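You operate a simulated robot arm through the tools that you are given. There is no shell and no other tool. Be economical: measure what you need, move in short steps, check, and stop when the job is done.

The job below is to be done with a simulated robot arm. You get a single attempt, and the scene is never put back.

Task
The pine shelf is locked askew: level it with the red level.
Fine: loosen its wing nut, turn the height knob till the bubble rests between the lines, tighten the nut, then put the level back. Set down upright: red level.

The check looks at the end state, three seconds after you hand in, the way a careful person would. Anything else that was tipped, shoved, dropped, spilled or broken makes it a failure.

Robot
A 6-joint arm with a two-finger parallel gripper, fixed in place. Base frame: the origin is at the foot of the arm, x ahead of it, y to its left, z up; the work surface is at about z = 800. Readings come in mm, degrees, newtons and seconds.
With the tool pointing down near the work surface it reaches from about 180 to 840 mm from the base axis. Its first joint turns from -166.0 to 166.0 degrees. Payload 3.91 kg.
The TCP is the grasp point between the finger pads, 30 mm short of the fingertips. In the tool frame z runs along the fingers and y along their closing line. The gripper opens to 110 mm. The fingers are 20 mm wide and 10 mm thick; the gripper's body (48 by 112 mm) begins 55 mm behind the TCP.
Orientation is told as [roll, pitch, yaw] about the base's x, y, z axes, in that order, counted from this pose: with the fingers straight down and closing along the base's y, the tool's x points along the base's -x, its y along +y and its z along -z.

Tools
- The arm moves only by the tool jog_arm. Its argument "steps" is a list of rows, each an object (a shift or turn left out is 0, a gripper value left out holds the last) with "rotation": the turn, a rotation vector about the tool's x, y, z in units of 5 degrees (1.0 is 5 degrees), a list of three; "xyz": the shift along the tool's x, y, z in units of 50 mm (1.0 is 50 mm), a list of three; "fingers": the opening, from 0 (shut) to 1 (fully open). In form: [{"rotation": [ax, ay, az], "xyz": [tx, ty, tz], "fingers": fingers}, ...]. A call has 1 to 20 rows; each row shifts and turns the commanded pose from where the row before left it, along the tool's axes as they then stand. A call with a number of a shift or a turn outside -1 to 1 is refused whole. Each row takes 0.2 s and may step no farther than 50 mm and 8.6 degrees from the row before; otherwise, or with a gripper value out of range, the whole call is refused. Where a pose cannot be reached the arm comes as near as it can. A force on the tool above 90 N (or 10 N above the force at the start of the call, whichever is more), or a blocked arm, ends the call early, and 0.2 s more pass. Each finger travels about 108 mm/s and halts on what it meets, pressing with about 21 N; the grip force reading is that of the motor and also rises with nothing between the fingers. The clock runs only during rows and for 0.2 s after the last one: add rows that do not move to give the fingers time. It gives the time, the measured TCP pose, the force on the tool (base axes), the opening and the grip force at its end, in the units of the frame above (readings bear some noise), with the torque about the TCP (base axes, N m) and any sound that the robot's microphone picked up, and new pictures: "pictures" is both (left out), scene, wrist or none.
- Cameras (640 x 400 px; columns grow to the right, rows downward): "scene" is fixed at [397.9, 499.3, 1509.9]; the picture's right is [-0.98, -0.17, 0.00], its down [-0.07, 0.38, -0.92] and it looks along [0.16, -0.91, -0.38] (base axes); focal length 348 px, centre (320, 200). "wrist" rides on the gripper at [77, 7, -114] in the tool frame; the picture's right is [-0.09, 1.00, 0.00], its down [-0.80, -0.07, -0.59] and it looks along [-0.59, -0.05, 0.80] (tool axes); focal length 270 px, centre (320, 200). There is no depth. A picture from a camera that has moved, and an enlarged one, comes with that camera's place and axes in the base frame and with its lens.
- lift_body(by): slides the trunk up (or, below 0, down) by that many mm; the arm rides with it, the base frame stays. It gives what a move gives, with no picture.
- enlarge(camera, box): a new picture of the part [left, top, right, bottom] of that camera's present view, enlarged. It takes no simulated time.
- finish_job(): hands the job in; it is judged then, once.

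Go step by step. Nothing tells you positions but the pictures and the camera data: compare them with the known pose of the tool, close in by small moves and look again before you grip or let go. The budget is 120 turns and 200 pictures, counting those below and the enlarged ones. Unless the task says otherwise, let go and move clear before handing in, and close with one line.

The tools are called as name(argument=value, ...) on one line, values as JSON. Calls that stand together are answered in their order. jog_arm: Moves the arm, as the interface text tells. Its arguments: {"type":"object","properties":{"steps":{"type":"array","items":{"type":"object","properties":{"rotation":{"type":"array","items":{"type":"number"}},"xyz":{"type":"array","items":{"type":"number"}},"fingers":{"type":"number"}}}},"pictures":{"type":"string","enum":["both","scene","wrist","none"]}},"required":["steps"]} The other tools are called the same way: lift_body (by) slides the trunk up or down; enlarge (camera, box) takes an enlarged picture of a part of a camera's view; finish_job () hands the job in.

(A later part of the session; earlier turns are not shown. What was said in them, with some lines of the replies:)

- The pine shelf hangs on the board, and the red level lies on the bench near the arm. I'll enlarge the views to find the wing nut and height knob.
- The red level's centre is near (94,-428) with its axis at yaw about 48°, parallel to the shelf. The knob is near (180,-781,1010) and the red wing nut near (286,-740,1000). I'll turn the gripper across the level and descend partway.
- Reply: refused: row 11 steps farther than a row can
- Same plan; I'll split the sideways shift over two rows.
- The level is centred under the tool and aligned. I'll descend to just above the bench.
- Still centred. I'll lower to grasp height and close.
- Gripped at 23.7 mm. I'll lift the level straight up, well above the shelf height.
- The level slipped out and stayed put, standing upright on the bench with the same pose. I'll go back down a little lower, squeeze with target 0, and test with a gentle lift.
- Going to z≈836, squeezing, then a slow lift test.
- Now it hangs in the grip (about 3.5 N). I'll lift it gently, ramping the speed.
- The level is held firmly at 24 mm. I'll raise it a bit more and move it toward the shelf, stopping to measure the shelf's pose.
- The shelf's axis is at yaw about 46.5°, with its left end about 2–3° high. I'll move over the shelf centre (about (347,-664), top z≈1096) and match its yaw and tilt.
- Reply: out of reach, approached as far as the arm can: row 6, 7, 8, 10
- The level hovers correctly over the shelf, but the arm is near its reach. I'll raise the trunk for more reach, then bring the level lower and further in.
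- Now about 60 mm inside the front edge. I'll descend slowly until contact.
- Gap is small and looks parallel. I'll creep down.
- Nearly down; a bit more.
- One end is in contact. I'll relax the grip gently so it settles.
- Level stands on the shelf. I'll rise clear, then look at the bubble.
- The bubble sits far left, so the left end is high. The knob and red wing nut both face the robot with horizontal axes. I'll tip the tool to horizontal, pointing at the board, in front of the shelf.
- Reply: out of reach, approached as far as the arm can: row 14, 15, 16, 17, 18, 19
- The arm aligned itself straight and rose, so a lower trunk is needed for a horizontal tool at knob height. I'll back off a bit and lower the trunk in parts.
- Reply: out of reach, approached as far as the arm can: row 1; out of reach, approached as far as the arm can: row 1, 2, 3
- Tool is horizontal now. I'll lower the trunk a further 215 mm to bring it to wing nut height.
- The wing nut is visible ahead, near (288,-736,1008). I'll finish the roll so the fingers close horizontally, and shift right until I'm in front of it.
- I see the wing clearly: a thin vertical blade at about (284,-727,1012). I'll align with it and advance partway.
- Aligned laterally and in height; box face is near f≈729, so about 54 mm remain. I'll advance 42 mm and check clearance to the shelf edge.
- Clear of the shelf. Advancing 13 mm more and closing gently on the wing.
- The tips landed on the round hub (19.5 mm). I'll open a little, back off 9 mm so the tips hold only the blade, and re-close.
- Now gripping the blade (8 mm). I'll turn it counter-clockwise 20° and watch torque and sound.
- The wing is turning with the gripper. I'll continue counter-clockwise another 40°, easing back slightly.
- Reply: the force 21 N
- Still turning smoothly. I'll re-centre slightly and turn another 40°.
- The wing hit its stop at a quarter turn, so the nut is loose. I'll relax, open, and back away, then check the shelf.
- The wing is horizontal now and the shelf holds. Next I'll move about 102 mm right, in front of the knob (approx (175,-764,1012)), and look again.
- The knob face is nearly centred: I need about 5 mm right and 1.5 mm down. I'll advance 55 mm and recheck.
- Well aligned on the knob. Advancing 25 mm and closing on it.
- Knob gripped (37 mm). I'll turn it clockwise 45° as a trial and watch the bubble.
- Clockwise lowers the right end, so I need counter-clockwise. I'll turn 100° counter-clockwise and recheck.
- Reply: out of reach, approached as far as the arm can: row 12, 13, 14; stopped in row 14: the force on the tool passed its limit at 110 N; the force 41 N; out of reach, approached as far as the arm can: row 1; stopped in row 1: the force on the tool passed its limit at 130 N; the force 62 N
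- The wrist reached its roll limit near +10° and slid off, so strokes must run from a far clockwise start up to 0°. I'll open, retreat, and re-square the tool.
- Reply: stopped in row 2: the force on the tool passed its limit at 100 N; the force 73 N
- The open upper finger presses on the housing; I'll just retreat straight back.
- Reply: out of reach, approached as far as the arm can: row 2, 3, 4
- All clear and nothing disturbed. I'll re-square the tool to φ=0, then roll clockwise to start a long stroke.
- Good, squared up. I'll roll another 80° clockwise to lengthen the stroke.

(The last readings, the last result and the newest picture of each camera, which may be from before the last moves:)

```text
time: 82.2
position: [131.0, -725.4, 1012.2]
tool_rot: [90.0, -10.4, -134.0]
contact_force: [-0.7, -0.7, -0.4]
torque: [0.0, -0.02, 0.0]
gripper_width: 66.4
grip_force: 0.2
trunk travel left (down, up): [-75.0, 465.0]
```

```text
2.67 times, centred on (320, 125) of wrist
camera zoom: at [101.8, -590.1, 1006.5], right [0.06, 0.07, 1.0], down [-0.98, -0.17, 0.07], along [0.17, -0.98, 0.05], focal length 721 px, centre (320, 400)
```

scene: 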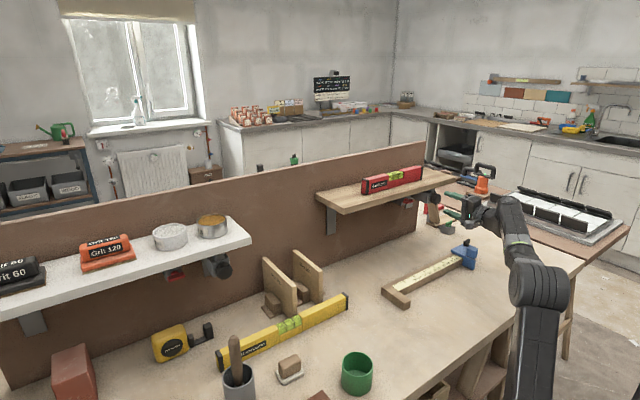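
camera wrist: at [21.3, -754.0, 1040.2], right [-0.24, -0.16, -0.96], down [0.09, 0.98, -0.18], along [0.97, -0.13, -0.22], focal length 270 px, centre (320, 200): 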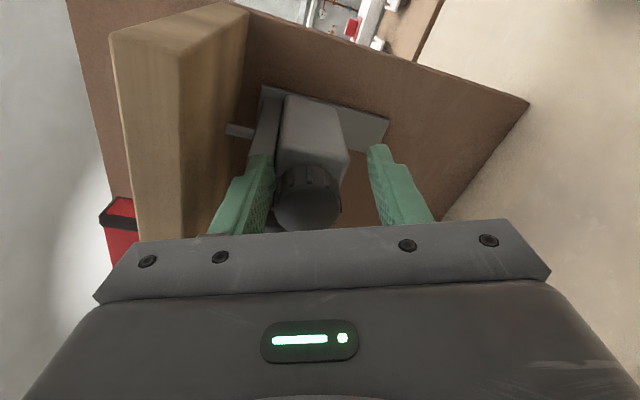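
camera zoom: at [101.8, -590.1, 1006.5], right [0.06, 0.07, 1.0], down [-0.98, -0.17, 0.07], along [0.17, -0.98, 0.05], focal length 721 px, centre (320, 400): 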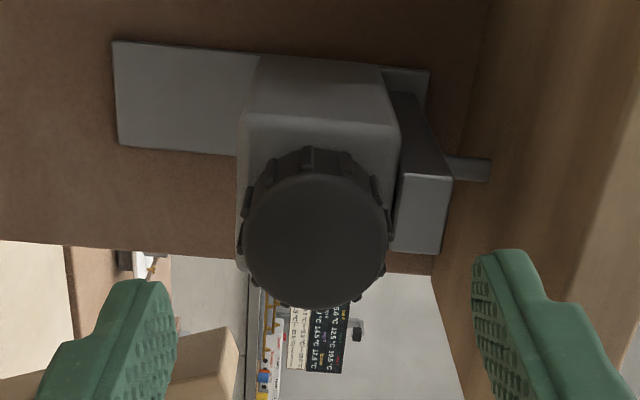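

Roll is now -170°. I'll advance onto the knob, grip, and turn counter-clockwise 165°.

jog_arm(steps=[{"xyz": [0.02, 0, 0.3]}, {"xyz": [0, 0, 0.35]}, {"xyz": [0, 0, 0.22]}, {"fingers": 0.4}, {"fingers": 0.2}, {"fingers": 0.2}, {}, {"rotation": [0, 0, -0.5]}, {"rotation": [0, 0, -1]}, {"rotation": [0, 0, -1]}, {"rotation": [0, 0, -1]}, {"rotation": [0, 0, -1]}, {"rotation": [0, 0, -1]}], pictures="none")

enlarge(camera="scene", box=[376, 160, 496, 235])

```text
time: 85.0
position: [162.8, -755.0, 1010.2]
tool_rot: [90.0, -37.8, -133.8]
contact_force: [-6.7, 8.2, -19.9]
torque: [0.76, 0.7, 0.41]
gripper_width: 37.0
grip_force: 45.4
trunk travel left (down, up): [-75.0, 465.0]
```

```text
5.33 times, centred on (436, 198) of scene
camera zoom: at [397.9, 499.3, 1509.9], right [-0.98, -0.17, 0.0], down [-0.07, 0.38, -0.92], along [0.16, -0.91, -0.38], focal length 1853 px, centre (-299, 213)
```

zoom: 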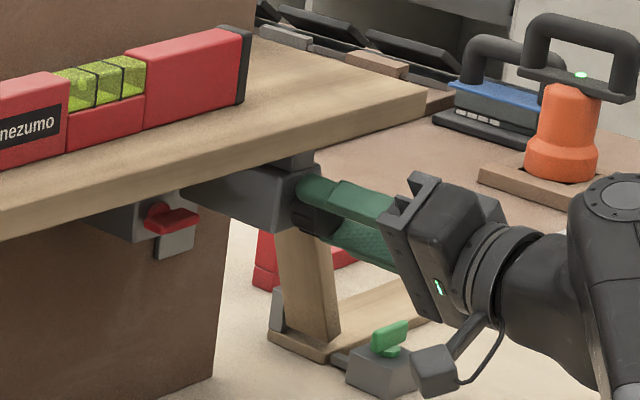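

Turning well; small downward re-centre and continue counter-clockwise.

jog_arm(steps=[{"xyz": [0.025, -0.03, 0], "rotation": [0, 0, -1]}, {"rotation": [0, 0, -1]}, {"rotation": [0, 0, -1]}, {"rotation": [0, 0, -1]}, {"rotation": [0, 0, -1]}, {"rotation": [0, 0, -1]}, {"rotation": [0, 0, -1]}, {"rotation": [0, 0, -1]}, {"rotation": [0, 0, -1]}, {"rotation": [0, 0, -1]}, {"rotation": [0, 0, -1]}, {"rotation": [0, 0, -1]}, {"rotation": [0, 0, -1]}, {"rotation": [0, 0, -1]}, {"rotation": [0, 0, -1]}], pictures="none")

jog_arm(steps=[{"rotation": [0, 0, -1]}, {"rotation": [0, 0, -1]}, {"rotation": [0, 0, -1]}, {"rotation": [0, 0, -1]}, {"rotation": [0, 0, -1]}, {"rotation": [0, 0, -1]}, {"rotation": [0, 0, -1]}, {"rotation": [0, 0, -1]}, {"rotation": [0, 0, -1]}, {"rotation": [0, 0, -1]}, {"rotation": [0, 0, -1]}, {"rotation": [0, 0, -1]}, {}], pictures="none")

enlarge(camera="scene", box=[376, 160, 424, 190])

enlarge(camera="scene", box=[376, 160, 496, 235])

```text
time: 88.2
position: [161.8, -756.0, 1009.7]
tool_rot: [-90.2, -67.2, 46.1]
contact_force: [-2.6, -31.5, 15.6]
torque: [0.22, 0.06, -0.96]
gripper_width: 37.1
grip_force: 45.0
trunk travel left (down, up): [-75.0, 465.0]
```

```text
time: 91.0
position: [161.1, -755.8, 1010.7]
tool_rot: [-90.3, -7.1, 45.9]
contact_force: [-8.2, -33.9, 24.5]
torque: [-0.32, -0.37, -1.21]
gripper_width: 36.8
grip_force: 44.8
trunk travel left (down, up): [-75.0, 465.0]
```

```text
13.33 times, centred on (400, 175) of scene
camera zoom: at [397.9, 499.3, 1509.9], right [-0.98, -0.17, 0.0], down [-0.07, 0.38, -0.92], along [0.16, -0.91, -0.38], focal length 4633 px, centre (-747, 533)
```

zoom: 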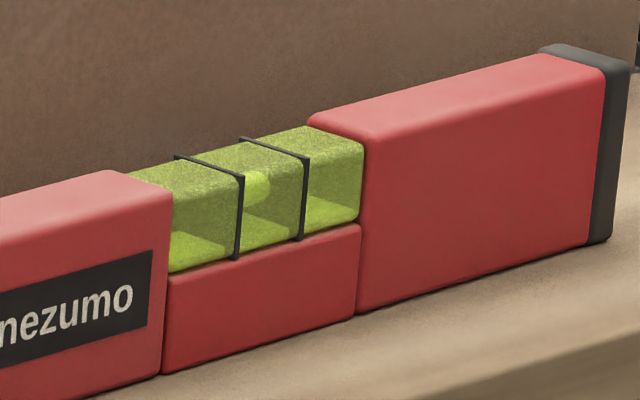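

```text
5.33 times, centred on (436, 198) of scene
camera zoom: at [397.9, 499.3, 1509.9], right [-0.98, -0.17, 0.0], down [-0.07, 0.38, -0.92], along [0.16, -0.91, -0.38], focal length 1853 px, centre (-299, 213)
```

zoom: 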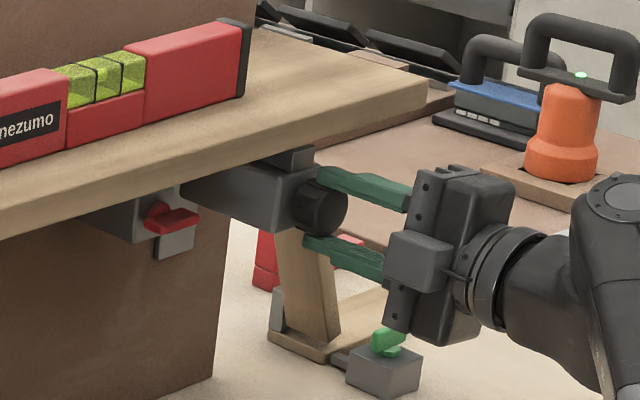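

The bubble has moved between the lines, about centred. I'll release the knob, back off, and use the wrist camera square-on to judge the bubble accurately.

jog_arm(steps=[{"fingers": 0.45}, {"fingers": 0.55}, {"fingers": 0.55}, {"xyz": [0, 0, -0.3]}, {"xyz": [0, 0, -0.6]}, {"xyz": [0, 0, -0.6]}, {"rotation": [0, 0, 1], "xyz": [-0.6, 0, 0]}, {"rotation": [0, 0, 1]}, {"rotation": [0, 0, 1]}, {"rotation": [0, 0, 1]}, {"rotation": [0, 0, 1]}, {"rotation": [0, 0, 1]}, {"rotation": [0, 0, 1]}, {"rotation": [0, 0, 1]}, {"rotation": [0, 0, 1]}, {"rotation": [0, 0, 1]}, {"rotation": [0, 0, 1]}, {"rotation": [0, 0, 1]}, {"rotation": [0, 0, 1]}, {}], pictures="none")

enlarge(camera="scene", box=[388, 165, 412, 180])

enlarge(camera="scene", box=[270, 310, 318, 340])

```text
time: 95.2
position: [130.3, -682.4, 1013.5]
tool_rot: [-90.1, -72.1, 46.2]
contact_force: [-0.5, -0.1, 0.5]
torque: [0.0, -0.06, -0.01]
gripper_width: 60.4
grip_force: 0.0
trunk travel left (down, up): [-75.0, 465.0]
```

```text
16.00 times, centred on (400, 172) of scene
camera zoom: at [397.9, 499.3, 1509.9], right [-0.98, -0.17, 0.0], down [-0.07, 0.38, -0.92], along [0.16, -0.91, -0.38], focal length 5560 px, centre (-960, 640)
```

zoom: 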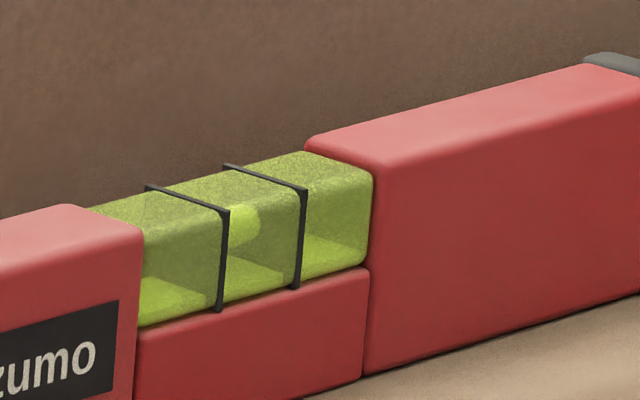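

```text
13.33 times, centred on (294, 325) of scene
camera zoom: at [397.9, 499.3, 1509.9], right [-0.98, -0.17, 0.0], down [-0.07, 0.38, -0.92], along [0.16, -0.91, -0.38], focal length 4633 px, centre (667, -1467)
```

zoom: 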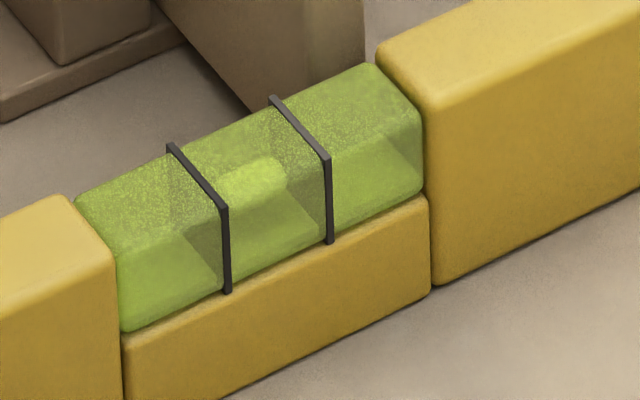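

The yellow level shows what a centred bubble looks like. I'll raise the trunk and view the red vial square-on with the wrist camera.

lift_body(by=185)

jog_arm(steps=[{"rotation": [0, 0, 1]}, {"rotation": [0, 0, 1]}, {"rotation": [0, 0, 1]}, {"rotation": [0, 0, 0.58]}, {"xyz": [0, 0.8, 0]}, {"xyz": [0, 0.9, 0]}, {"xyz": [0, 0.9, 0]}, {"xyz": [0, 0.76, 0]}, {}])

enlarge(camera="wrist", box=[240, 0, 400, 100])

```text
time: 97.2
position: [129.0, -681.7, 1199.0]
tool_rot: [-90.1, -72.1, 46.3]
contact_force: [0.3, 0.0, 0.4]
torque: [-0.02, 0.0, 0.0]
gripper_width: 60.5
grip_force: 0.1
trunk travel left (down, up): [-260.0, 280.0]
```

```text
time: 99.2
position: [245.9, -559.7, 1200.3]
tool_rot: [118.0, -89.8, -162.0]
contact_force: [-0.5, -0.3, 0.4]
torque: [0.01, 0.0, -0.02]
gripper_width: 60.7
grip_force: 0.2
trunk travel left (down, up): [-260.0, 280.0]
camera wrist: at [168.5, -475.0, 1124.2], right [0.69, 0.72, 0.09], down [-0.48, 0.36, 0.8], along [0.54, -0.59, 0.59], focal length 270 px, centre (320, 200)
```

scene: 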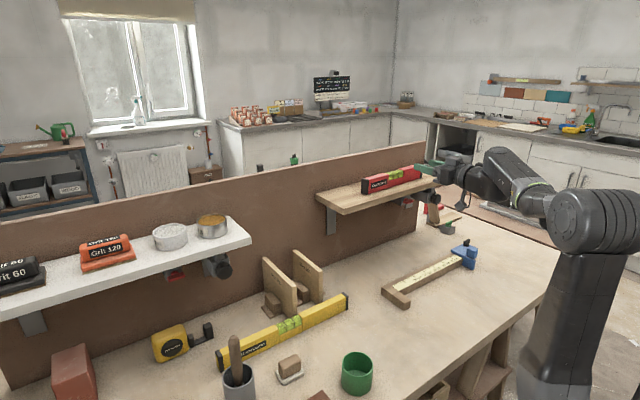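
wrist: 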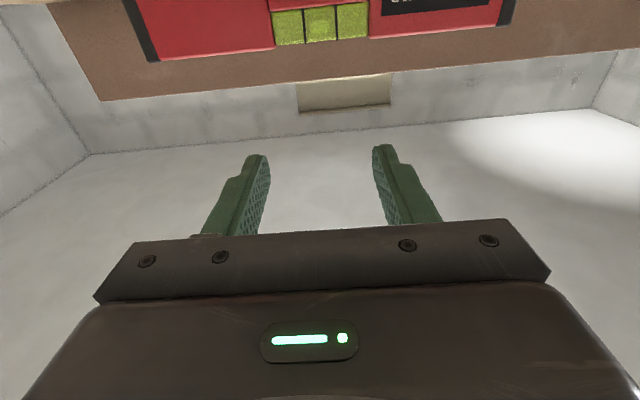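

```text
4.00 times, centred on (320, 50) of wrist
camera zoom: at [168.5, -475.0, 1124.2], right [0.69, 0.72, 0.09], down [-0.48, 0.36, 0.8], along [0.54, -0.59, 0.59], focal length 1081 px, centre (320, 800)
```

zoom: 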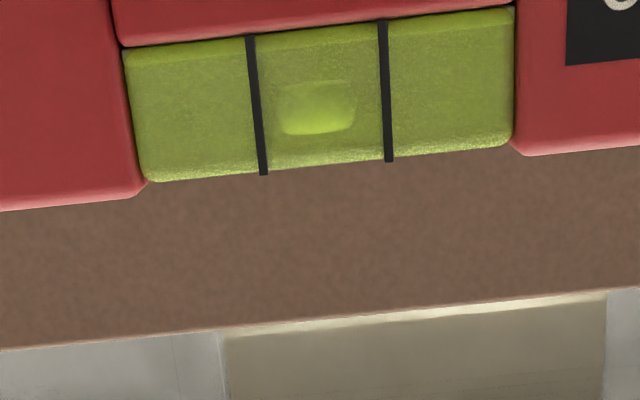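

Square-on, the bubble is centred between the lines. Now I'll go back down to the wing nut to tighten it, with roll 0° so the fingers close vertically on the horizontal blade.

lift_body(by=-185)

jog_arm(steps=[{"xyz": [0, -0.96, 0]}, {"xyz": [0, -0.96, 0]}, {"rotation": [0, 0, -1]}, {"rotation": [0, 0, -1]}, {"rotation": [0, 0, -1]}, {"rotation": [0, 0, -1]}, {"rotation": [0, 0, -1]}, {"rotation": [0, 0, -1]}, {"rotation": [0, 0, -1]}, {"rotation": [0, 0, -1]}, {"rotation": [0, 0, -1]}, {"rotation": [0, 0, -1]}, {"rotation": [0, 0, -1]}, {"rotation": [0, 0, -1]}, {"rotation": [0, 0, -1]}, {"rotation": [0, 0, -1]}, {"rotation": [0, 0, -1]}, {"rotation": [0, 0, -1]}, {"rotation": [0, 0, -1]}, {"rotation": [0, 0, -1]}], pictures="none")

enlarge(camera="wrist", box=[200, 50, 440, 200])

```text
time: 101.3
position: [246.1, -560.4, 1015.2]
tool_rot: [120.0, -90.0, -163.8]
contact_force: [-0.5, 0.1, -0.9]
torque: [0.02, -0.01, 0.0]
gripper_width: 60.6
grip_force: 0.0
trunk travel left (down, up): [-75.0, 465.0]
```

```text
time: 105.5
position: [180.2, -628.9, 1016.1]
tool_rot: [-89.9, 0.1, 46.1]
contact_force: [0.0, 0.2, 0.3]
torque: [0.0, 0.05, 0.0]
gripper_width: 60.4
grip_force: 0.0
trunk travel left (down, up): [-75.0, 465.0]
```

```text
2.67 times, centred on (320, 125) of wrist
camera zoom: at [43.3, -605.3, 1009.2], right [0.06, 0.06, -1.0], down [0.13, 0.99, 0.07], along [0.99, -0.13, 0.05], focal length 721 px, centre (320, 400)
```

zoom: 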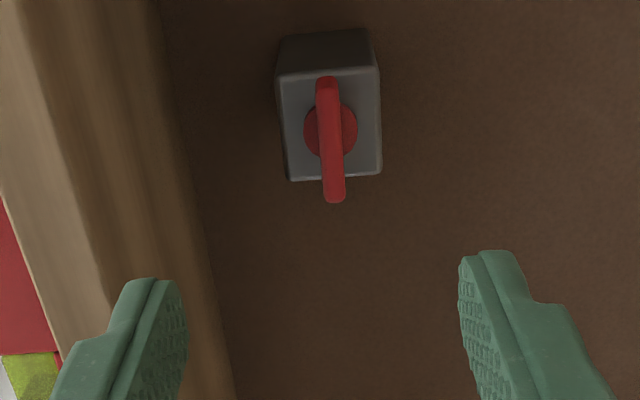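

The wing is dead ahead, 4–5 mm low. I'll correct, advance 118 mm, and grip the blade.

jog_arm(steps=[{"xyz": [0, 0.08, 0.5], "fingers": 0.45}, {"xyz": [0, 0, 0.7]}, {"xyz": [0, 0, 0.7]}, {"xyz": [0, 0, 0.46]}, {}], pictures="none")

enlarge(camera="wrist", box=[200, 70, 440, 220])

```text
time: 106.7
position: [263.1, -711.1, 1008.4]
tool_rot: [-89.9, 0.0, 46.0]
contact_force: [0.2, -1.1, -0.1]
torque: [0.01, -0.03, 0.0]
gripper_width: 49.5
grip_force: 0.0
trunk travel left (down, up): [-75.0, 465.0]
```

```text
2.67 times, centred on (320, 145) of wrist
camera zoom: at [128.0, -686.9, 1004.1], right [0.06, 0.06, -1.0], down [0.13, 0.99, 0.07], along [0.99, -0.13, 0.05], focal length 721 px, centre (320, 347)
```

zoom: 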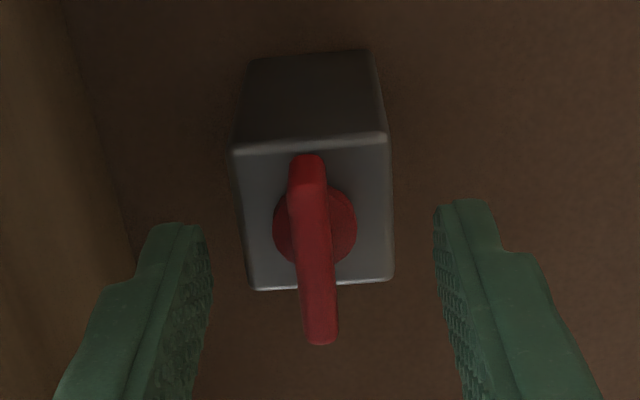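

Blade is ~2–3 mm above mid; adjust up and close.

jog_arm(steps=[{"xyz": [0, -0.05, 0]}, {"fingers": 0.2}, {"fingers": 0}, {}, {}], pictures="none")

jog_arm(steps=[{"rotation": [0, 0, 0.5]}, {"rotation": [0, 0, 0.5]}, {"rotation": [0, 0, 1]}, {"rotation": [0, 0, 1]}, {"rotation": [0, 0, 1]}, {}], pictures="none")

enlarge(camera="wrist", box=[200, 70, 440, 220])

```text
time: 107.9
position: [264.6, -711.1, 1010.4]
tool_rot: [-89.9, 0.0, 46.2]
contact_force: [-2.7, 7.9, -10.8]
torque: [0.14, 0.14, 0.35]
gripper_width: 8.2
grip_force: 45.2
trunk travel left (down, up): [-75.0, 465.0]
```

```text
time: 109.3
position: [263.8, -710.0, 1011.3]
tool_rot: [-89.8, -20.3, 46.0]
contact_force: [-9.6, 23.6, -31.1]
torque: [0.0, 0.07, 0.82]
gripper_width: 7.7
grip_force: 45.1
trunk travel left (down, up): [-75.0, 465.0]
```

```text
2.67 times, centred on (320, 145) of wrist
camera zoom: at [133.1, -681.8, 979.6], right [0.29, 0.31, -0.9], down [0.08, 0.94, 0.35], along [0.95, -0.17, 0.25], focal length 721 px, centre (320, 347)
```

zoom: 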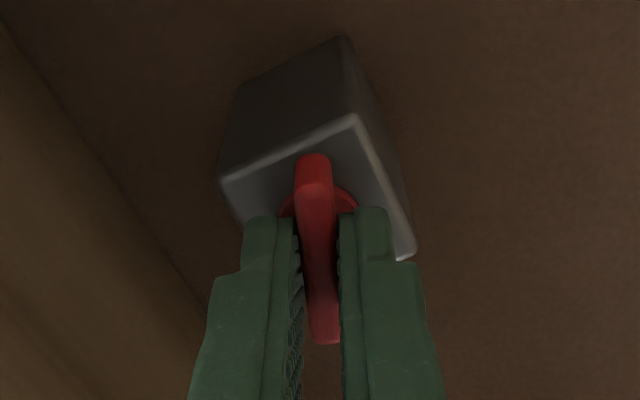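

Turning. I'll relieve the side load (2 mm down/left, 1 mm back) and continue clockwise toward the locked vertical position.

jog_arm(steps=[{"xyz": [0, 0.04, -0.02], "rotation": [0, 0, 1]}, {"rotation": [0, 0, 1]}, {"rotation": [0, 0, 1]}, {"rotation": [0, 0, 1]}, {"rotation": [0, 0, 1]}, {"rotation": [0, 0, 1]}, {"rotation": [0, 0, 1]}, {"rotation": [0, 0, 1]}, {}], pictures="none")

jog_arm(steps=[{"rotation": [0, 0, 1]}, {"rotation": [0, 0, 1]}, {"rotation": [0, 0, 1]}, {"rotation": [0, 0, 1]}, {"rotation": [0, 0, 1]}, {}], pictures="none")

enlarge(camera="wrist", box=[200, 70, 440, 220])

```text
time: 111.3
position: [263.9, -710.4, 1010.5]
tool_rot: [-90.0, -60.2, 46.1]
contact_force: [3.4, -2.3, -12.8]
torque: [-0.45, -0.49, -0.15]
gripper_width: 8.1
grip_force: 44.9
trunk travel left (down, up): [-75.0, 465.0]
```

```text
time: 112.7
position: [264.1, -710.2, 1010.9]
tool_rot: [-90.4, -85.1, 46.4]
contact_force: [6.1, -9.9, -0.3]
torque: [-0.36, -0.39, -0.65]
gripper_width: 8.1
grip_force: 45.1
trunk travel left (down, up): [-75.0, 465.0]
```

```text
2.67 times, centred on (320, 145) of wrist
camera zoom: at [182.3, -630.8, 934.6], right [0.69, 0.72, 0.0], down [-0.43, 0.41, 0.8], along [0.58, -0.56, 0.59], focal length 721 px, centre (320, 347)
```

zoom: 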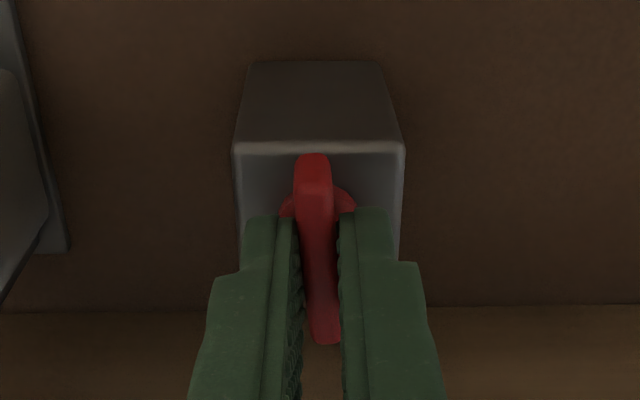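

Almost vertical; I'll turn a bit further until the stop is felt.

jog_arm(steps=[{"rotation": [0, 0, 1]}, {"rotation": [0, 0, 1]}, {"rotation": [0, 0, 0.6]}, {}], pictures="none")

enlarge(camera="wrist", box=[200, 70, 440, 220])

enlarge(camera="scene", box=[376, 160, 424, 190])

```text
time: 113.7
position: [264.0, -711.0, 1011.1]
tool_rot: [90.0, -81.8, -133.8]
contact_force: [3.3, -9.6, 2.2]
torque: [-0.39, 1.04, -0.7]
gripper_width: 9.6
grip_force: 45.3
trunk travel left (down, up): [-75.0, 465.0]
```

```text
2.67 times, centred on (320, 145) of wrist
camera zoom: at [194.3, -618.1, 936.9], right [0.68, 0.7, 0.23], down [-0.56, 0.28, 0.78], along [0.49, -0.65, 0.58], focal length 721 px, centre (320, 347)
```

zoom: 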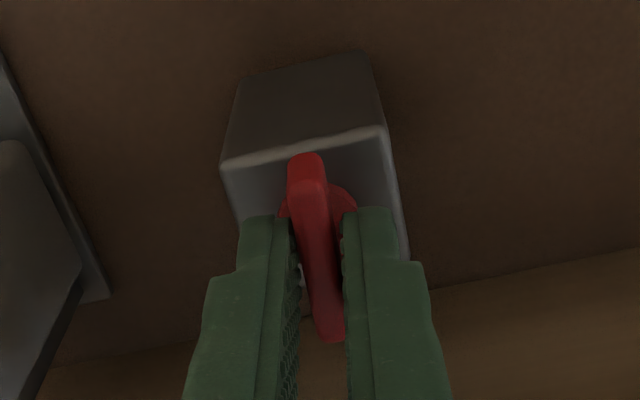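

```text
13.33 times, centred on (400, 175) of scene
camera zoom: at [397.9, 499.3, 1509.9], right [-0.98, -0.17, 0.0], down [-0.07, 0.38, -0.92], along [0.16, -0.91, -0.38], focal length 4633 px, centre (-747, 533)
```

zoom: 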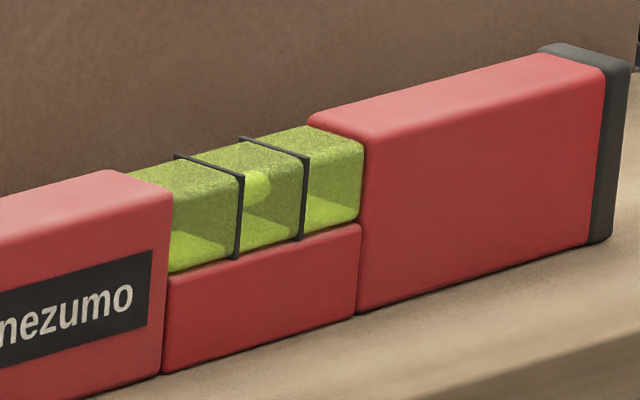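

The stop is reached: tight, and the bubble is unchanged. I'll relax, release, back off, and recheck the bubble square-on.

jog_arm(steps=[{"rotation": [0, 0, -1]}, {"rotation": [0, 0, -0.6]}, {"fingers": 0.25}, {"fingers": 0.45}, {}, {"xyz": [0, 0, -0.4]}, {"xyz": [0, 0, -0.8]}, {"xyz": [0, 0, -0.8]}, {"xyz": [0, 0.6, -0.4]}, {"xyz": [0, 0.7, 0]}, {"xyz": [0, 0.62, 0]}, {}], pictures="none")

lift_body(by=187)

enlarge(camera="wrist", box=[240, 0, 400, 100])

enlarge(camera="scene", box=[376, 160, 496, 235])

```text
time: 116.3
position: [244.9, -557.0, 1010.3]
tool_rot: [107.9, -89.9, -151.6]
contact_force: [-0.1, 0.0, 0.2]
torque: [0.02, 0.03, 0.01]
gripper_width: 49.6
grip_force: 0.0
trunk travel left (down, up): [-75.0, 465.0]
```

```text
time: 118.3
position: [244.1, -557.9, 1198.8]
tool_rot: [114.6, -89.9, -158.4]
contact_force: [-0.2, -0.1, -0.9]
torque: [0.02, -0.01, 0.03]
gripper_width: 49.2
grip_force: 0.1
trunk travel left (down, up): [-262.0, 278.0]
```

```text
4.00 times, centred on (320, 50) of wrist
camera zoom: at [166.7, -472.5, 1123.0], right [0.69, 0.72, 0.09], down [-0.48, 0.36, 0.8], along [0.54, -0.6, 0.59], focal length 1081 px, centre (320, 800)
```

zoom: 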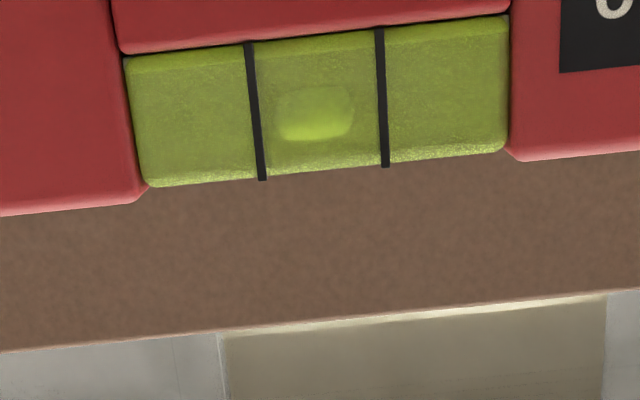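

```text
5.33 times, centred on (436, 198) of scene
camera zoom: at [397.9, 499.3, 1509.9], right [-0.98, -0.17, 0.0], down [-0.07, 0.38, -0.92], along [0.16, -0.91, -0.38], focal length 1853 px, centre (-299, 213)
```

zoom: 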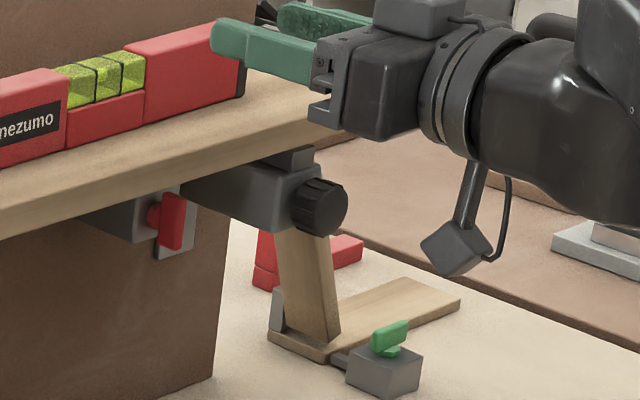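

The bubble rests between the lines and the wing nut is vertical (tight). Now I'll return the level: roll back to 0°, retreat, raise the trunk, and point the tool down.

jog_arm(steps=[{"xyz": [0, 0, -0.6]}, {"xyz": [0, 0, -0.6]}, {"rotation": [0, 0, -1]}, {"rotation": [0, 0, -1]}, {"rotation": [0, 0, -1]}, {"rotation": [0, 0, -1]}, {"rotation": [0, 0, -1]}, {"rotation": [0, 0, -1]}, {"rotation": [0, 0, -1]}, {"rotation": [0, 0, -1]}, {"rotation": [0, 0, -1]}, {"rotation": [0, 0, -1]}, {"rotation": [0, 0, -1]}, {"rotation": [0, 0, -1]}, {"rotation": [0, 0, -1]}, {"rotation": [0, 0, -1]}, {"rotation": [0, 0, -1]}, {"rotation": [0, 0, -1]}, {"rotation": [0, 0, -1]}, {"rotation": [0, 0, -1]}], pictures="none")

lift_body(by=200)

jog_arm(steps=[{"rotation": [-1, 0, 0]}, {"rotation": [-1, 0, 0]}, {"rotation": [-1, 0, 0]}, {"rotation": [-1, 0, 0]}, {"rotation": [-1, 0, 0]}, {"rotation": [-1, 0, 0]}, {"rotation": [-1, 0, 0]}, {"rotation": [-1, 0, 0]}, {"rotation": [-1, 0, 0]}, {}])

```text
time: 122.5
position: [202.0, -514.8, 1199.5]
tool_rot: [-90.0, 0.0, 46.1]
contact_force: [0.2, -0.3, -0.5]
torque: [-0.01, -0.01, 0.0]
gripper_width: 49.7
grip_force: 0.1
trunk travel left (down, up): [-262.0, 278.0]
```

```text
time: 124.7
position: [201.4, -515.8, 1398.6]
tool_rot: [-90.0, -0.1, 46.1]
contact_force: [0.5, -0.1, -0.2]
torque: [0.03, 0.01, 0.05]
gripper_width: 49.3
grip_force: 0.0
trunk travel left (down, up): [-462.0, 78.0]
```

```text
time: 126.9
position: [200.7, -515.0, 1397.8]
tool_rot: [-44.9, -0.1, 46.1]
contact_force: [0.1, -0.1, -0.2]
torque: [-0.02, -0.02, -0.02]
gripper_width: 49.5
grip_force: 0.1
trunk travel left (down, up): [-462.0, 78.0]
camera wrist: at [85.5, -511.4, 1476.7], right [-0.45, 0.55, -0.7], down [0.29, 0.83, 0.47], along [0.85, 0.01, -0.53], focal length 270 px, centre (320, 200)
```

scene: 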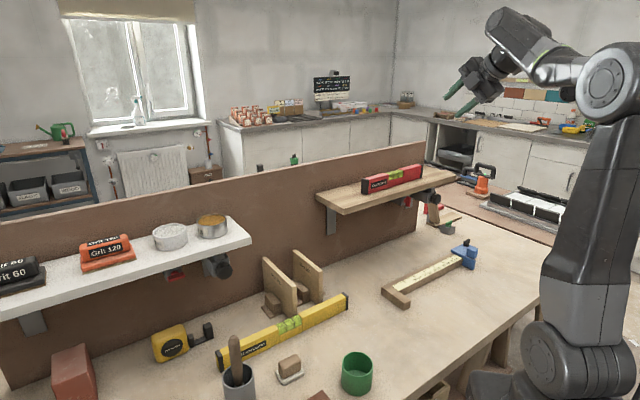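
wrist: 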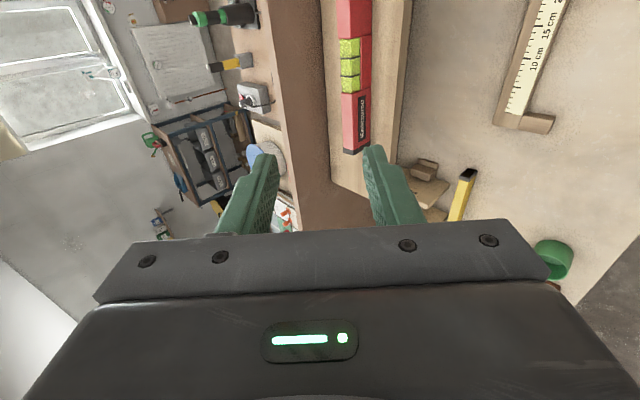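

Half way; finishing the rotation to straight down, then raising the trunk fully and lowering toward the shelf.

jog_arm(steps=[{"rotation": [-1, 0, 0]}, {"rotation": [-1, 0, 0]}, {"rotation": [-1, 0, 0]}, {"rotation": [-1, 0, 0]}, {"rotation": [-1, 0, 0]}, {"rotation": [-1, 0, 0]}, {"rotation": [-1, 0, 0]}, {"rotation": [-1, 0, 0]}, {"rotation": [-1, 0, 0]}, {}], pictures="none")

lift_body(by=78)

jog_arm(steps=[{"xyz": [0, 0, 0.9]}, {"xyz": [0, 0, 0.9]}, {"xyz": [0, 0, 0.9]}, {"xyz": [0, -0.3, 0.8]}, {"xyz": [0, -0.6, 0.6]}, {"xyz": [0, -0.6, 0.4]}, {"xyz": [0, -0.6, 0]}, {}])

```text
time: 129.1
position: [197.3, -496.0, 1352.3]
tool_rot: [-0.2, 0.1, 46.1]
contact_force: [-0.1, -1.0, -0.7]
torque: [-0.02, 0.02, 0.02]
gripper_width: 49.6
grip_force: 0.1
out of reach, approached as far as the arm can: row 8, 9
trunk travel left (down, up): [-462.0, 78.0]
```

```text
time: 130.3
position: [197.5, -497.3, 1431.3]
tool_rot: [-0.2, 0.1, 46.0]
contact_force: [0.0, -0.6, 0.4]
torque: [0.0, -0.05, -0.01]
gripper_width: 49.2
grip_force: 0.1
trunk travel left (down, up): [-540.0, 0.0]
```

```text
time: 132.1
position: [274.2, -567.2, 1207.4]
tool_rot: [-0.3, 0.2, 46.1]
contact_force: [0.9, 0.1, -0.1]
torque: [-0.01, 0.01, 0.0]
gripper_width: 49.6
grip_force: 0.0
trunk travel left (down, up): [-540.0, 0.0]
camera wrist: at [215.8, -618.6, 1323.2], right [-0.66, 0.75, 0.0], down [0.6, 0.53, 0.59], along [0.45, 0.39, -0.8], focal length 270 px, centre (320, 200)
```

scene: 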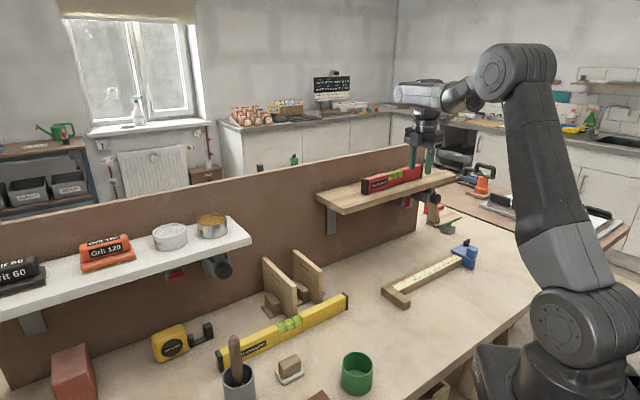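
wrist: 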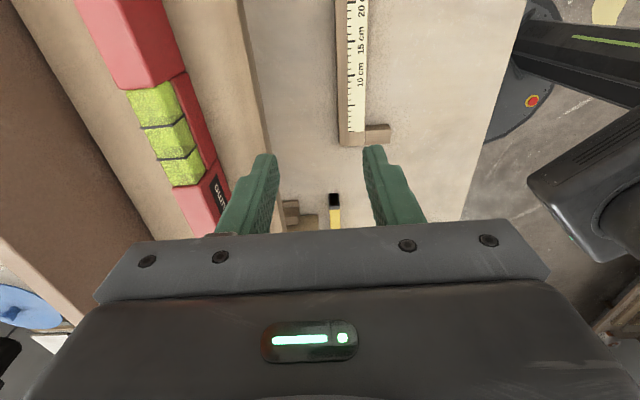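

I'll move over the level's centre at about (343.6,-651.4), staying above it.

jog_arm(steps=[{"xyz": [0.1, -0.5, 0], "rotation": [0, 0, -0.06]}, {"xyz": [0.1, -0.6, 0]}, {"xyz": [0.05, -0.6, 0]}, {"xyz": [0, -0.47, 0]}, {}])

enlarge(camera="scene", box=[350, 140, 450, 200])

```text
time: 133.3
position: [343.0, -652.4, 1203.8]
tool_rot: [-0.1, 0.1, 46.3]
contact_force: [0.0, 0.3, -1.0]
torque: [-0.02, 0.0, 0.02]
gripper_width: 49.1
grip_force: 0.2
trunk travel left (down, up): [-540.0, 0.0]
camera wrist: at [284.9, -703.6, 1320.7], right [-0.66, 0.75, 0.0], down [0.6, 0.53, 0.59], along [0.45, 0.39, -0.8], focal length 270 px, centre (320, 200)
```

scene: 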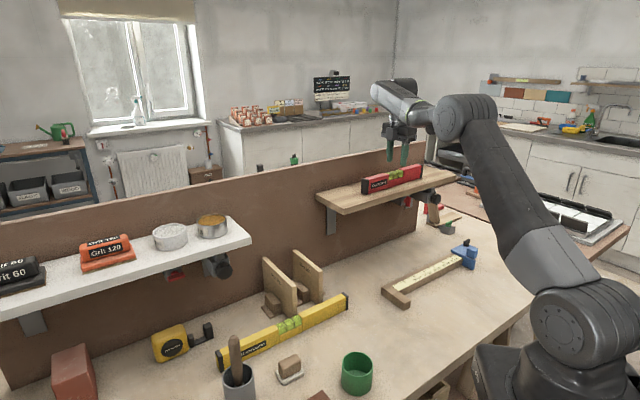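
wrist: 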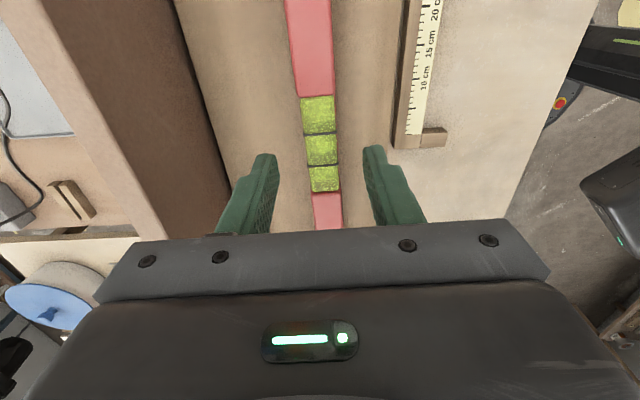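

```text
6.40 times, centred on (400, 170) of scene
camera zoom: at [397.9, 499.3, 1509.9], right [-0.98, -0.17, 0.0], down [-0.07, 0.38, -0.92], along [0.16, -0.91, -0.38], focal length 2224 px, centre (-192, 392)
```

zoom: 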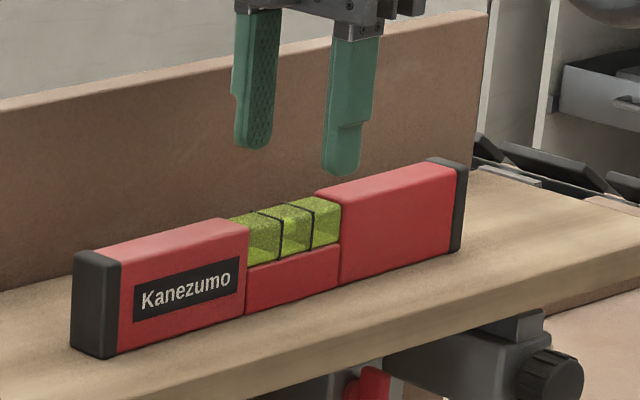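

Well centred. I'll lower around the level to z≈1140 and grip.

jog_arm(steps=[{"xyz": [0, 0, 0.4]}, {"xyz": [0, 0, 0.45]}, {"xyz": [0, 0, 0.4]}, {}], pictures="none")

enlarge(camera="scene", box=[350, 140, 450, 200])

```text
time: 134.3
position: [340.7, -653.8, 1143.7]
tool_rot: [-0.3, 0.1, 46.4]
contact_force: [-0.2, 0.7, -0.8]
torque: [0.04, 0.0, -0.01]
gripper_width: 49.5
grip_force: 0.1
trunk travel left (down, up): [-540.0, 0.0]
```

```text
6.40 times, centred on (400, 170) of scene
camera zoom: at [397.9, 499.3, 1509.9], right [-0.98, -0.17, 0.0], down [-0.07, 0.38, -0.92], along [0.16, -0.91, -0.38], focal length 2224 px, centre (-192, 392)
```

zoom: 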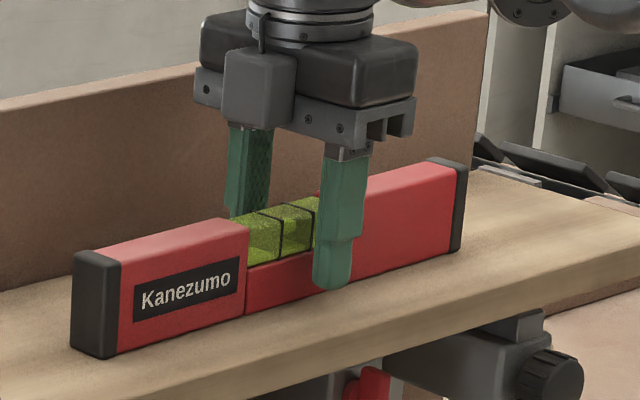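

jog_arm(steps=[{"xyz": [0, 0, 0.1]}, {"fingers": 0.26}, {"fingers": 0}, {}, {}], pictures="none")

jog_arm(steps=[{"xyz": [0, 0, -0.05]}, {"xyz": [0, 0, -0.08]}, {"xyz": [0, 0, -0.1]}, {}], pictures="none")

enlarge(camera="scene", box=[350, 140, 450, 200])

```text
time: 135.5
position: [343.2, -655.3, 1137.3]
tool_rot: [-0.2, 0.1, 46.4]
contact_force: [0.1, 1.3, 0.4]
torque: [-0.03, 0.08, 0.08]
gripper_width: 23.6
grip_force: 21.0
trunk travel left (down, up): [-540.0, 0.0]
```

```text
time: 136.5
position: [343.7, -655.1, 1149.7]
tool_rot: [-0.2, 0.1, 46.4]
contact_force: [0.0, 0.1, -3.2]
torque: [0.02, 0.01, -0.03]
gripper_width: 23.8
grip_force: 21.4
trunk travel left (down, up): [-540.0, 0.0]
```

```text
6.40 times, centred on (400, 170) of scene
camera zoom: at [397.9, 499.3, 1509.9], right [-0.98, -0.17, 0.0], down [-0.07, 0.38, -0.92], along [0.16, -0.91, -0.38], focal length 2224 px, centre (-192, 392)
```

zoom: 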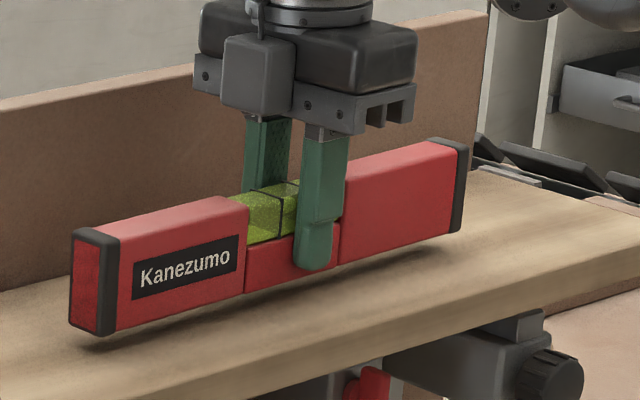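

Lifted cleanly (3.2 N). I'll raise it and carry it back toward its original place.

jog_arm(steps=[{"xyz": [0, 0, -0.2]}, {"xyz": [0, 0, -0.35]}, {"xyz": [0, 0.1, -0.35]}, {"xyz": [0, 0.25, -0.2]}, {"xyz": [0, 0.4, 0]}, {"xyz": [0.03, 0.45, 0]}, {"xyz": [0.03, 0.45, 0]}, {"xyz": [0.03, 0.45, 0]}, {"xyz": [0.03, 0.45, 0]}, {"xyz": [0.03, 0.45, 0]}, {"xyz": [0, 0.45, 0]}, {"xyz": [0, 0.45, 0]}, {"xyz": [0, 0.45, 0]}, {"xyz": [0, 0.45, 0]}, {"xyz": [0, 0.45, 0]}, {"xyz": [0, 0.45, 0]}, {"xyz": [0, 0.45, 0]}, {"xyz": [0, 0.35, 0]}, {"xyz": [0, 0.2, 0], "rotation": [0, 0, -0.32]}, {}])

enlarge(camera="scene", box=[300, 140, 510, 270])

```text
time: 140.7
position: [94.3, -429.6, 1204.3]
tool_rot: [-0.1, 0.1, 48.1]
contact_force: [-0.5, 0.6, -3.7]
torque: [-0.01, 0.04, -0.02]
gripper_width: 23.9
grip_force: 20.9
trunk travel left (down, up): [-540.0, 0.0]
camera wrist: at [37.8, -482.0, 1320.0], right [-0.68, 0.73, 0.0], down [0.59, 0.55, 0.59], along [0.44, 0.4, -0.8], focal length 270 px, centre (320, 200)
```

scene: 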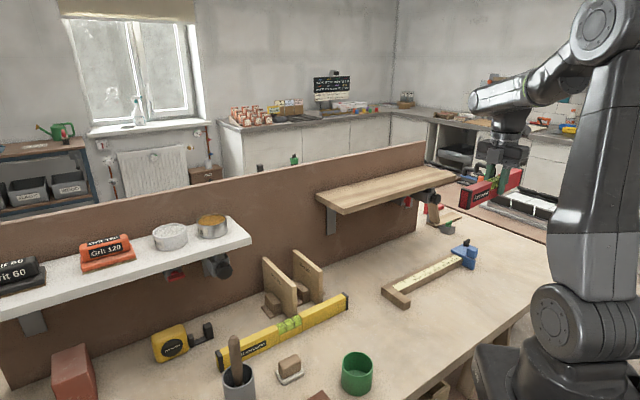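
wrist: 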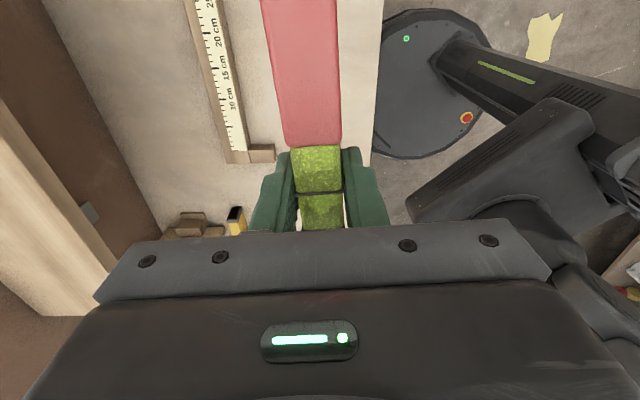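

```text
3.05 times, centred on (405, 205) of scene
camera zoom: at [397.9, 499.3, 1509.9], right [-0.98, -0.17, 0.0], down [-0.07, 0.38, -0.92], along [0.16, -0.91, -0.38], focal length 1059 px, centre (61, 185)
```

zoom: 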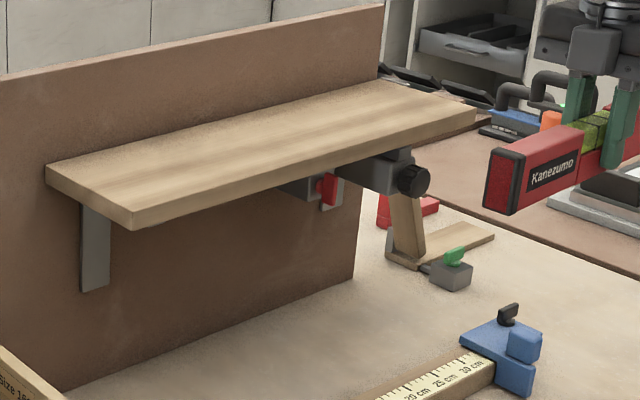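

Exactly above its original place and the shelf is in order. I'll lower it smoothly.

jog_arm(steps=[{"xyz": [0, 0, 0.2]}, {"xyz": [0, 0, 0.35]}, {"xyz": [0, 0, 0.45]}, {"xyz": [0, 0, 0.45]}, {"xyz": [0, 0, 0.45]}, {"xyz": [0, 0, 0.45]}, {"xyz": [0, 0, 0.45]}, {"xyz": [0, 0, 0.45]}, {"xyz": [0, 0, 0.45]}, {"xyz": [0, 0, 0.45]}, {"xyz": [0, 0, 0.45]}, {"xyz": [0, 0, 0.45]}, {"xyz": [0, 0, 0.45]}, {"xyz": [0, 0, 0.45]}, {"xyz": [0, 0, 0.4]}, {"xyz": [0, 0, 0.3]}, {"xyz": [0, 0, 0.2]}, {}])

enlarge(camera="scene", box=[420, 220, 540, 340])

```text
time: 144.5
position: [95.8, -429.4, 860.5]
tool_rot: [-0.2, 0.0, 48.0]
contact_force: [0.0, 0.9, -3.6]
torque: [-0.04, 0.03, -0.01]
gripper_width: 23.7
grip_force: 21.1
trunk travel left (down, up): [-540.0, 0.0]
camera wrist: at [39.4, -481.5, 976.8], right [-0.68, 0.73, 0.0], down [0.59, 0.55, 0.59], along [0.44, 0.4, -0.8], focal length 270 px, centre (320, 200)
```

scene: 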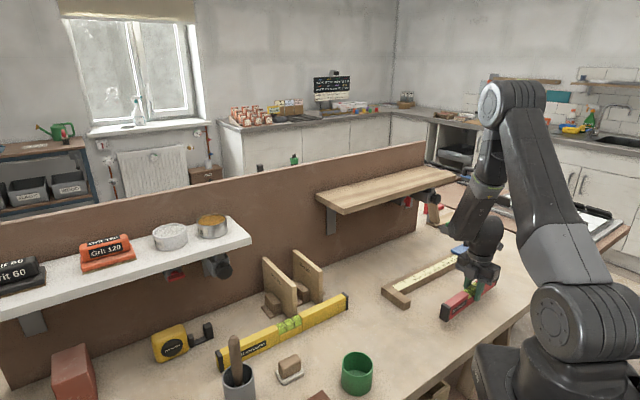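
wrist: 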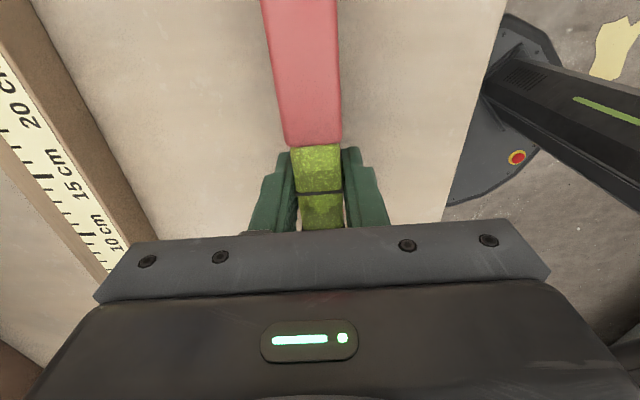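

```text
3.33 times, centred on (480, 280) of scene
camera zoom: at [397.9, 499.3, 1509.9], right [-0.98, -0.17, 0.0], down [-0.07, 0.38, -0.92], along [0.16, -0.91, -0.38], focal length 1158 px, centre (-213, -67)
```

zoom: 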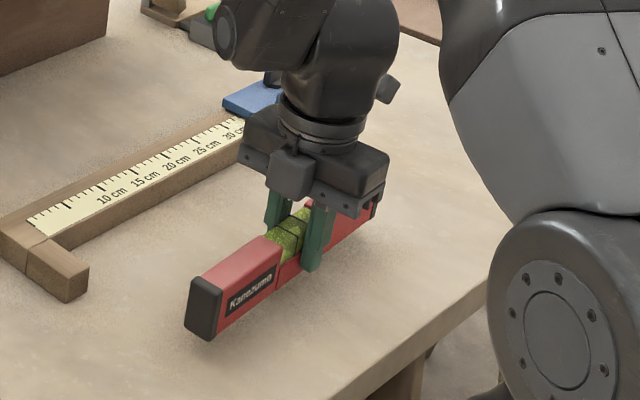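

About 20 mm to go; creeping down.

jog_arm(steps=[{"xyz": [0, 0, 0.15]}, {"xyz": [0, 0, 0.12]}, {"xyz": [0, 0, 0.06]}, {"xyz": [0, 0, 0.04]}, {}], pictures="none")

jog_arm(steps=[{"xyz": [0, 0, 0.03]}, {"xyz": [0, 0, 0.03]}, {}], pictures="none")

```text
time: 145.7
position: [95.2, -428.2, 842.2]
tool_rot: [-0.2, 0.2, 48.0]
contact_force: [0.0, 0.6, -3.6]
torque: [-0.02, 0.02, 0.03]
gripper_width: 23.7
grip_force: 21.2
trunk travel left (down, up): [-540.0, 0.0]
```

```text
time: 146.5
position: [95.2, -428.7, 840.4]
tool_rot: [-0.2, 0.1, 48.0]
contact_force: [0.0, 0.2, -3.3]
torque: [-0.01, 0.02, 0.01]
gripper_width: 23.3
grip_force: 20.3
trunk travel left (down, up): [-540.0, 0.0]
```

jog_arm(steps=[{"xyz": [0, 0, 0.03]}, {"xyz": [0, 0, 0.02]}, {}], pictures="none")

enlarge(camera="scene", box=[430, 260, 510, 335])

```text
time: 147.3
position: [96.3, -429.5, 837.4]
tool_rot: [-0.3, 0.1, 48.0]
contact_force: [-0.1, 0.4, 6.1]
torque: [0.52, -0.28, -0.04]
gripper_width: 23.9
grip_force: 21.1
trunk travel left (down, up): [-540.0, 0.0]
```

```text
5.33 times, centred on (470, 298) of scene
camera zoom: at [397.9, 499.3, 1509.9], right [-0.98, -0.17, 0.0], down [-0.07, 0.38, -0.92], along [0.16, -0.91, -0.38], focal length 1853 px, centre (-480, -320)
```

zoom: 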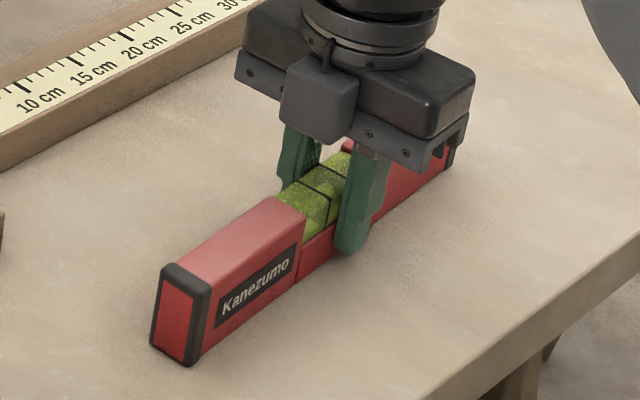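

The level touches the bench (force reversed to +6 N). I'll release gently and lift away.

jog_arm(steps=[{"fingers": 0.24}, {"fingers": 0.28}, {"fingers": 0.4}, {"fingers": 0.55}, {"fingers": 0.55}, {"xyz": [0, 0, -0.4]}, {"xyz": [0, 0, -0.7]}, {"xyz": [0, 0, -0.9]}, {"xyz": [0, 0, -0.9]}, {"xyz": [0, 0, -0.9]}, {"xyz": [0, 0, -0.9]}, {"xyz": [0, 0, -0.9]}, {}])

enlarge(camera="scene", box=[370, 230, 530, 330])

enlarge(camera="scene", box=[310, 150, 470, 250])

```text
time: 150.1
position: [95.7, -429.1, 1116.7]
tool_rot: [-0.2, 0.0, 48.0]
contact_force: [-0.8, 0.1, 0.2]
torque: [-0.03, -0.03, 0.0]
gripper_width: 60.6
grip_force: 0.0
trunk travel left (down, up): [-540.0, 0.0]
camera wrist: at [39.2, -481.4, 1232.5], right [-0.68, 0.73, 0.0], down [0.59, 0.55, 0.59], along [0.44, 0.4, -0.8], focal length 270 px, centre (320, 200)
```

scene: 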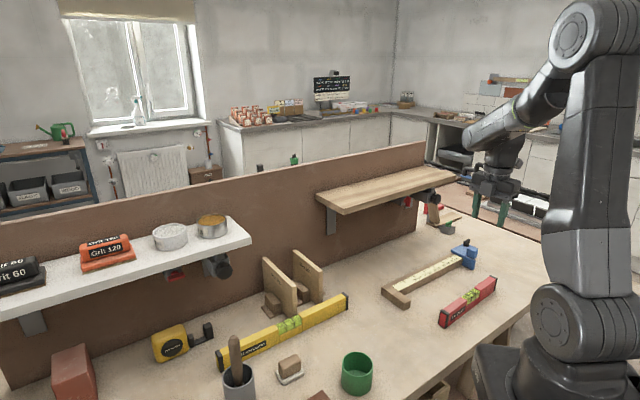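
wrist: 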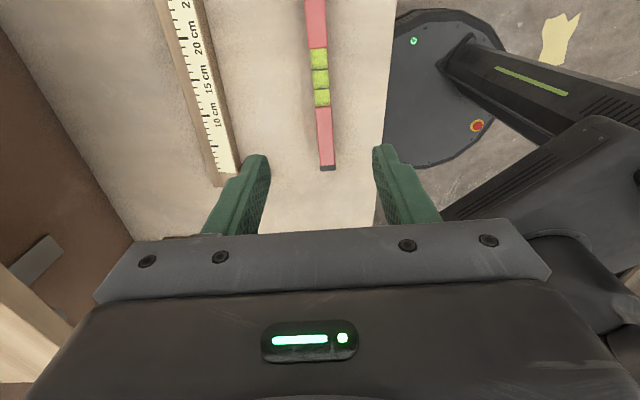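

```text
4.00 times, centred on (450, 280) of scene
camera zoom: at [397.9, 499.3, 1509.9], right [-0.98, -0.17, 0.0], down [-0.07, 0.38, -0.92], along [0.16, -0.91, -0.38], focal length 1390 px, centre (-200, -120)
```

zoom: 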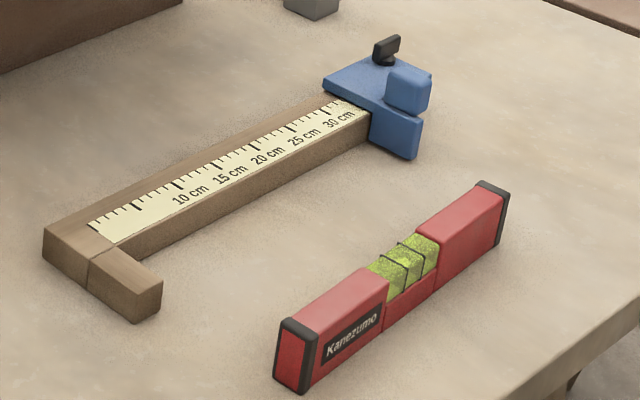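

```text
4.00 times, centred on (390, 200) of scene
camera zoom: at [397.9, 499.3, 1509.9], right [-0.98, -0.17, 0.0], down [-0.07, 0.38, -0.92], along [0.16, -0.91, -0.38], focal length 1390 px, centre (40, 200)
```

zoom: 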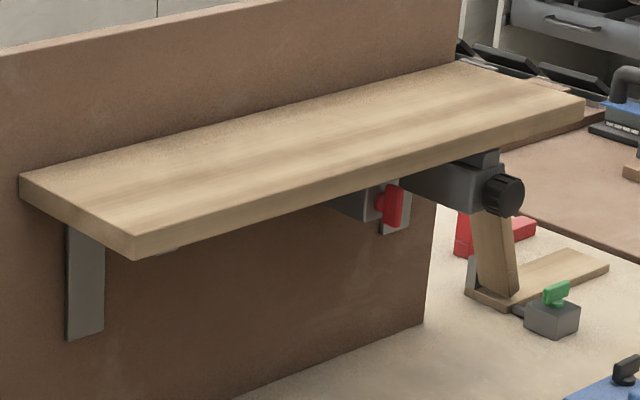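

The level stands upright in its original place, the shelf is level with the wing nut tight, and everything else is undisturbed. I'll hand in.

finish_job()

```text
The job is handed in.
```

The pine shelf is levelled with the bubble between the lines, its wing nut is tightened, and the red level is back upright where it started; I've handed the job in.
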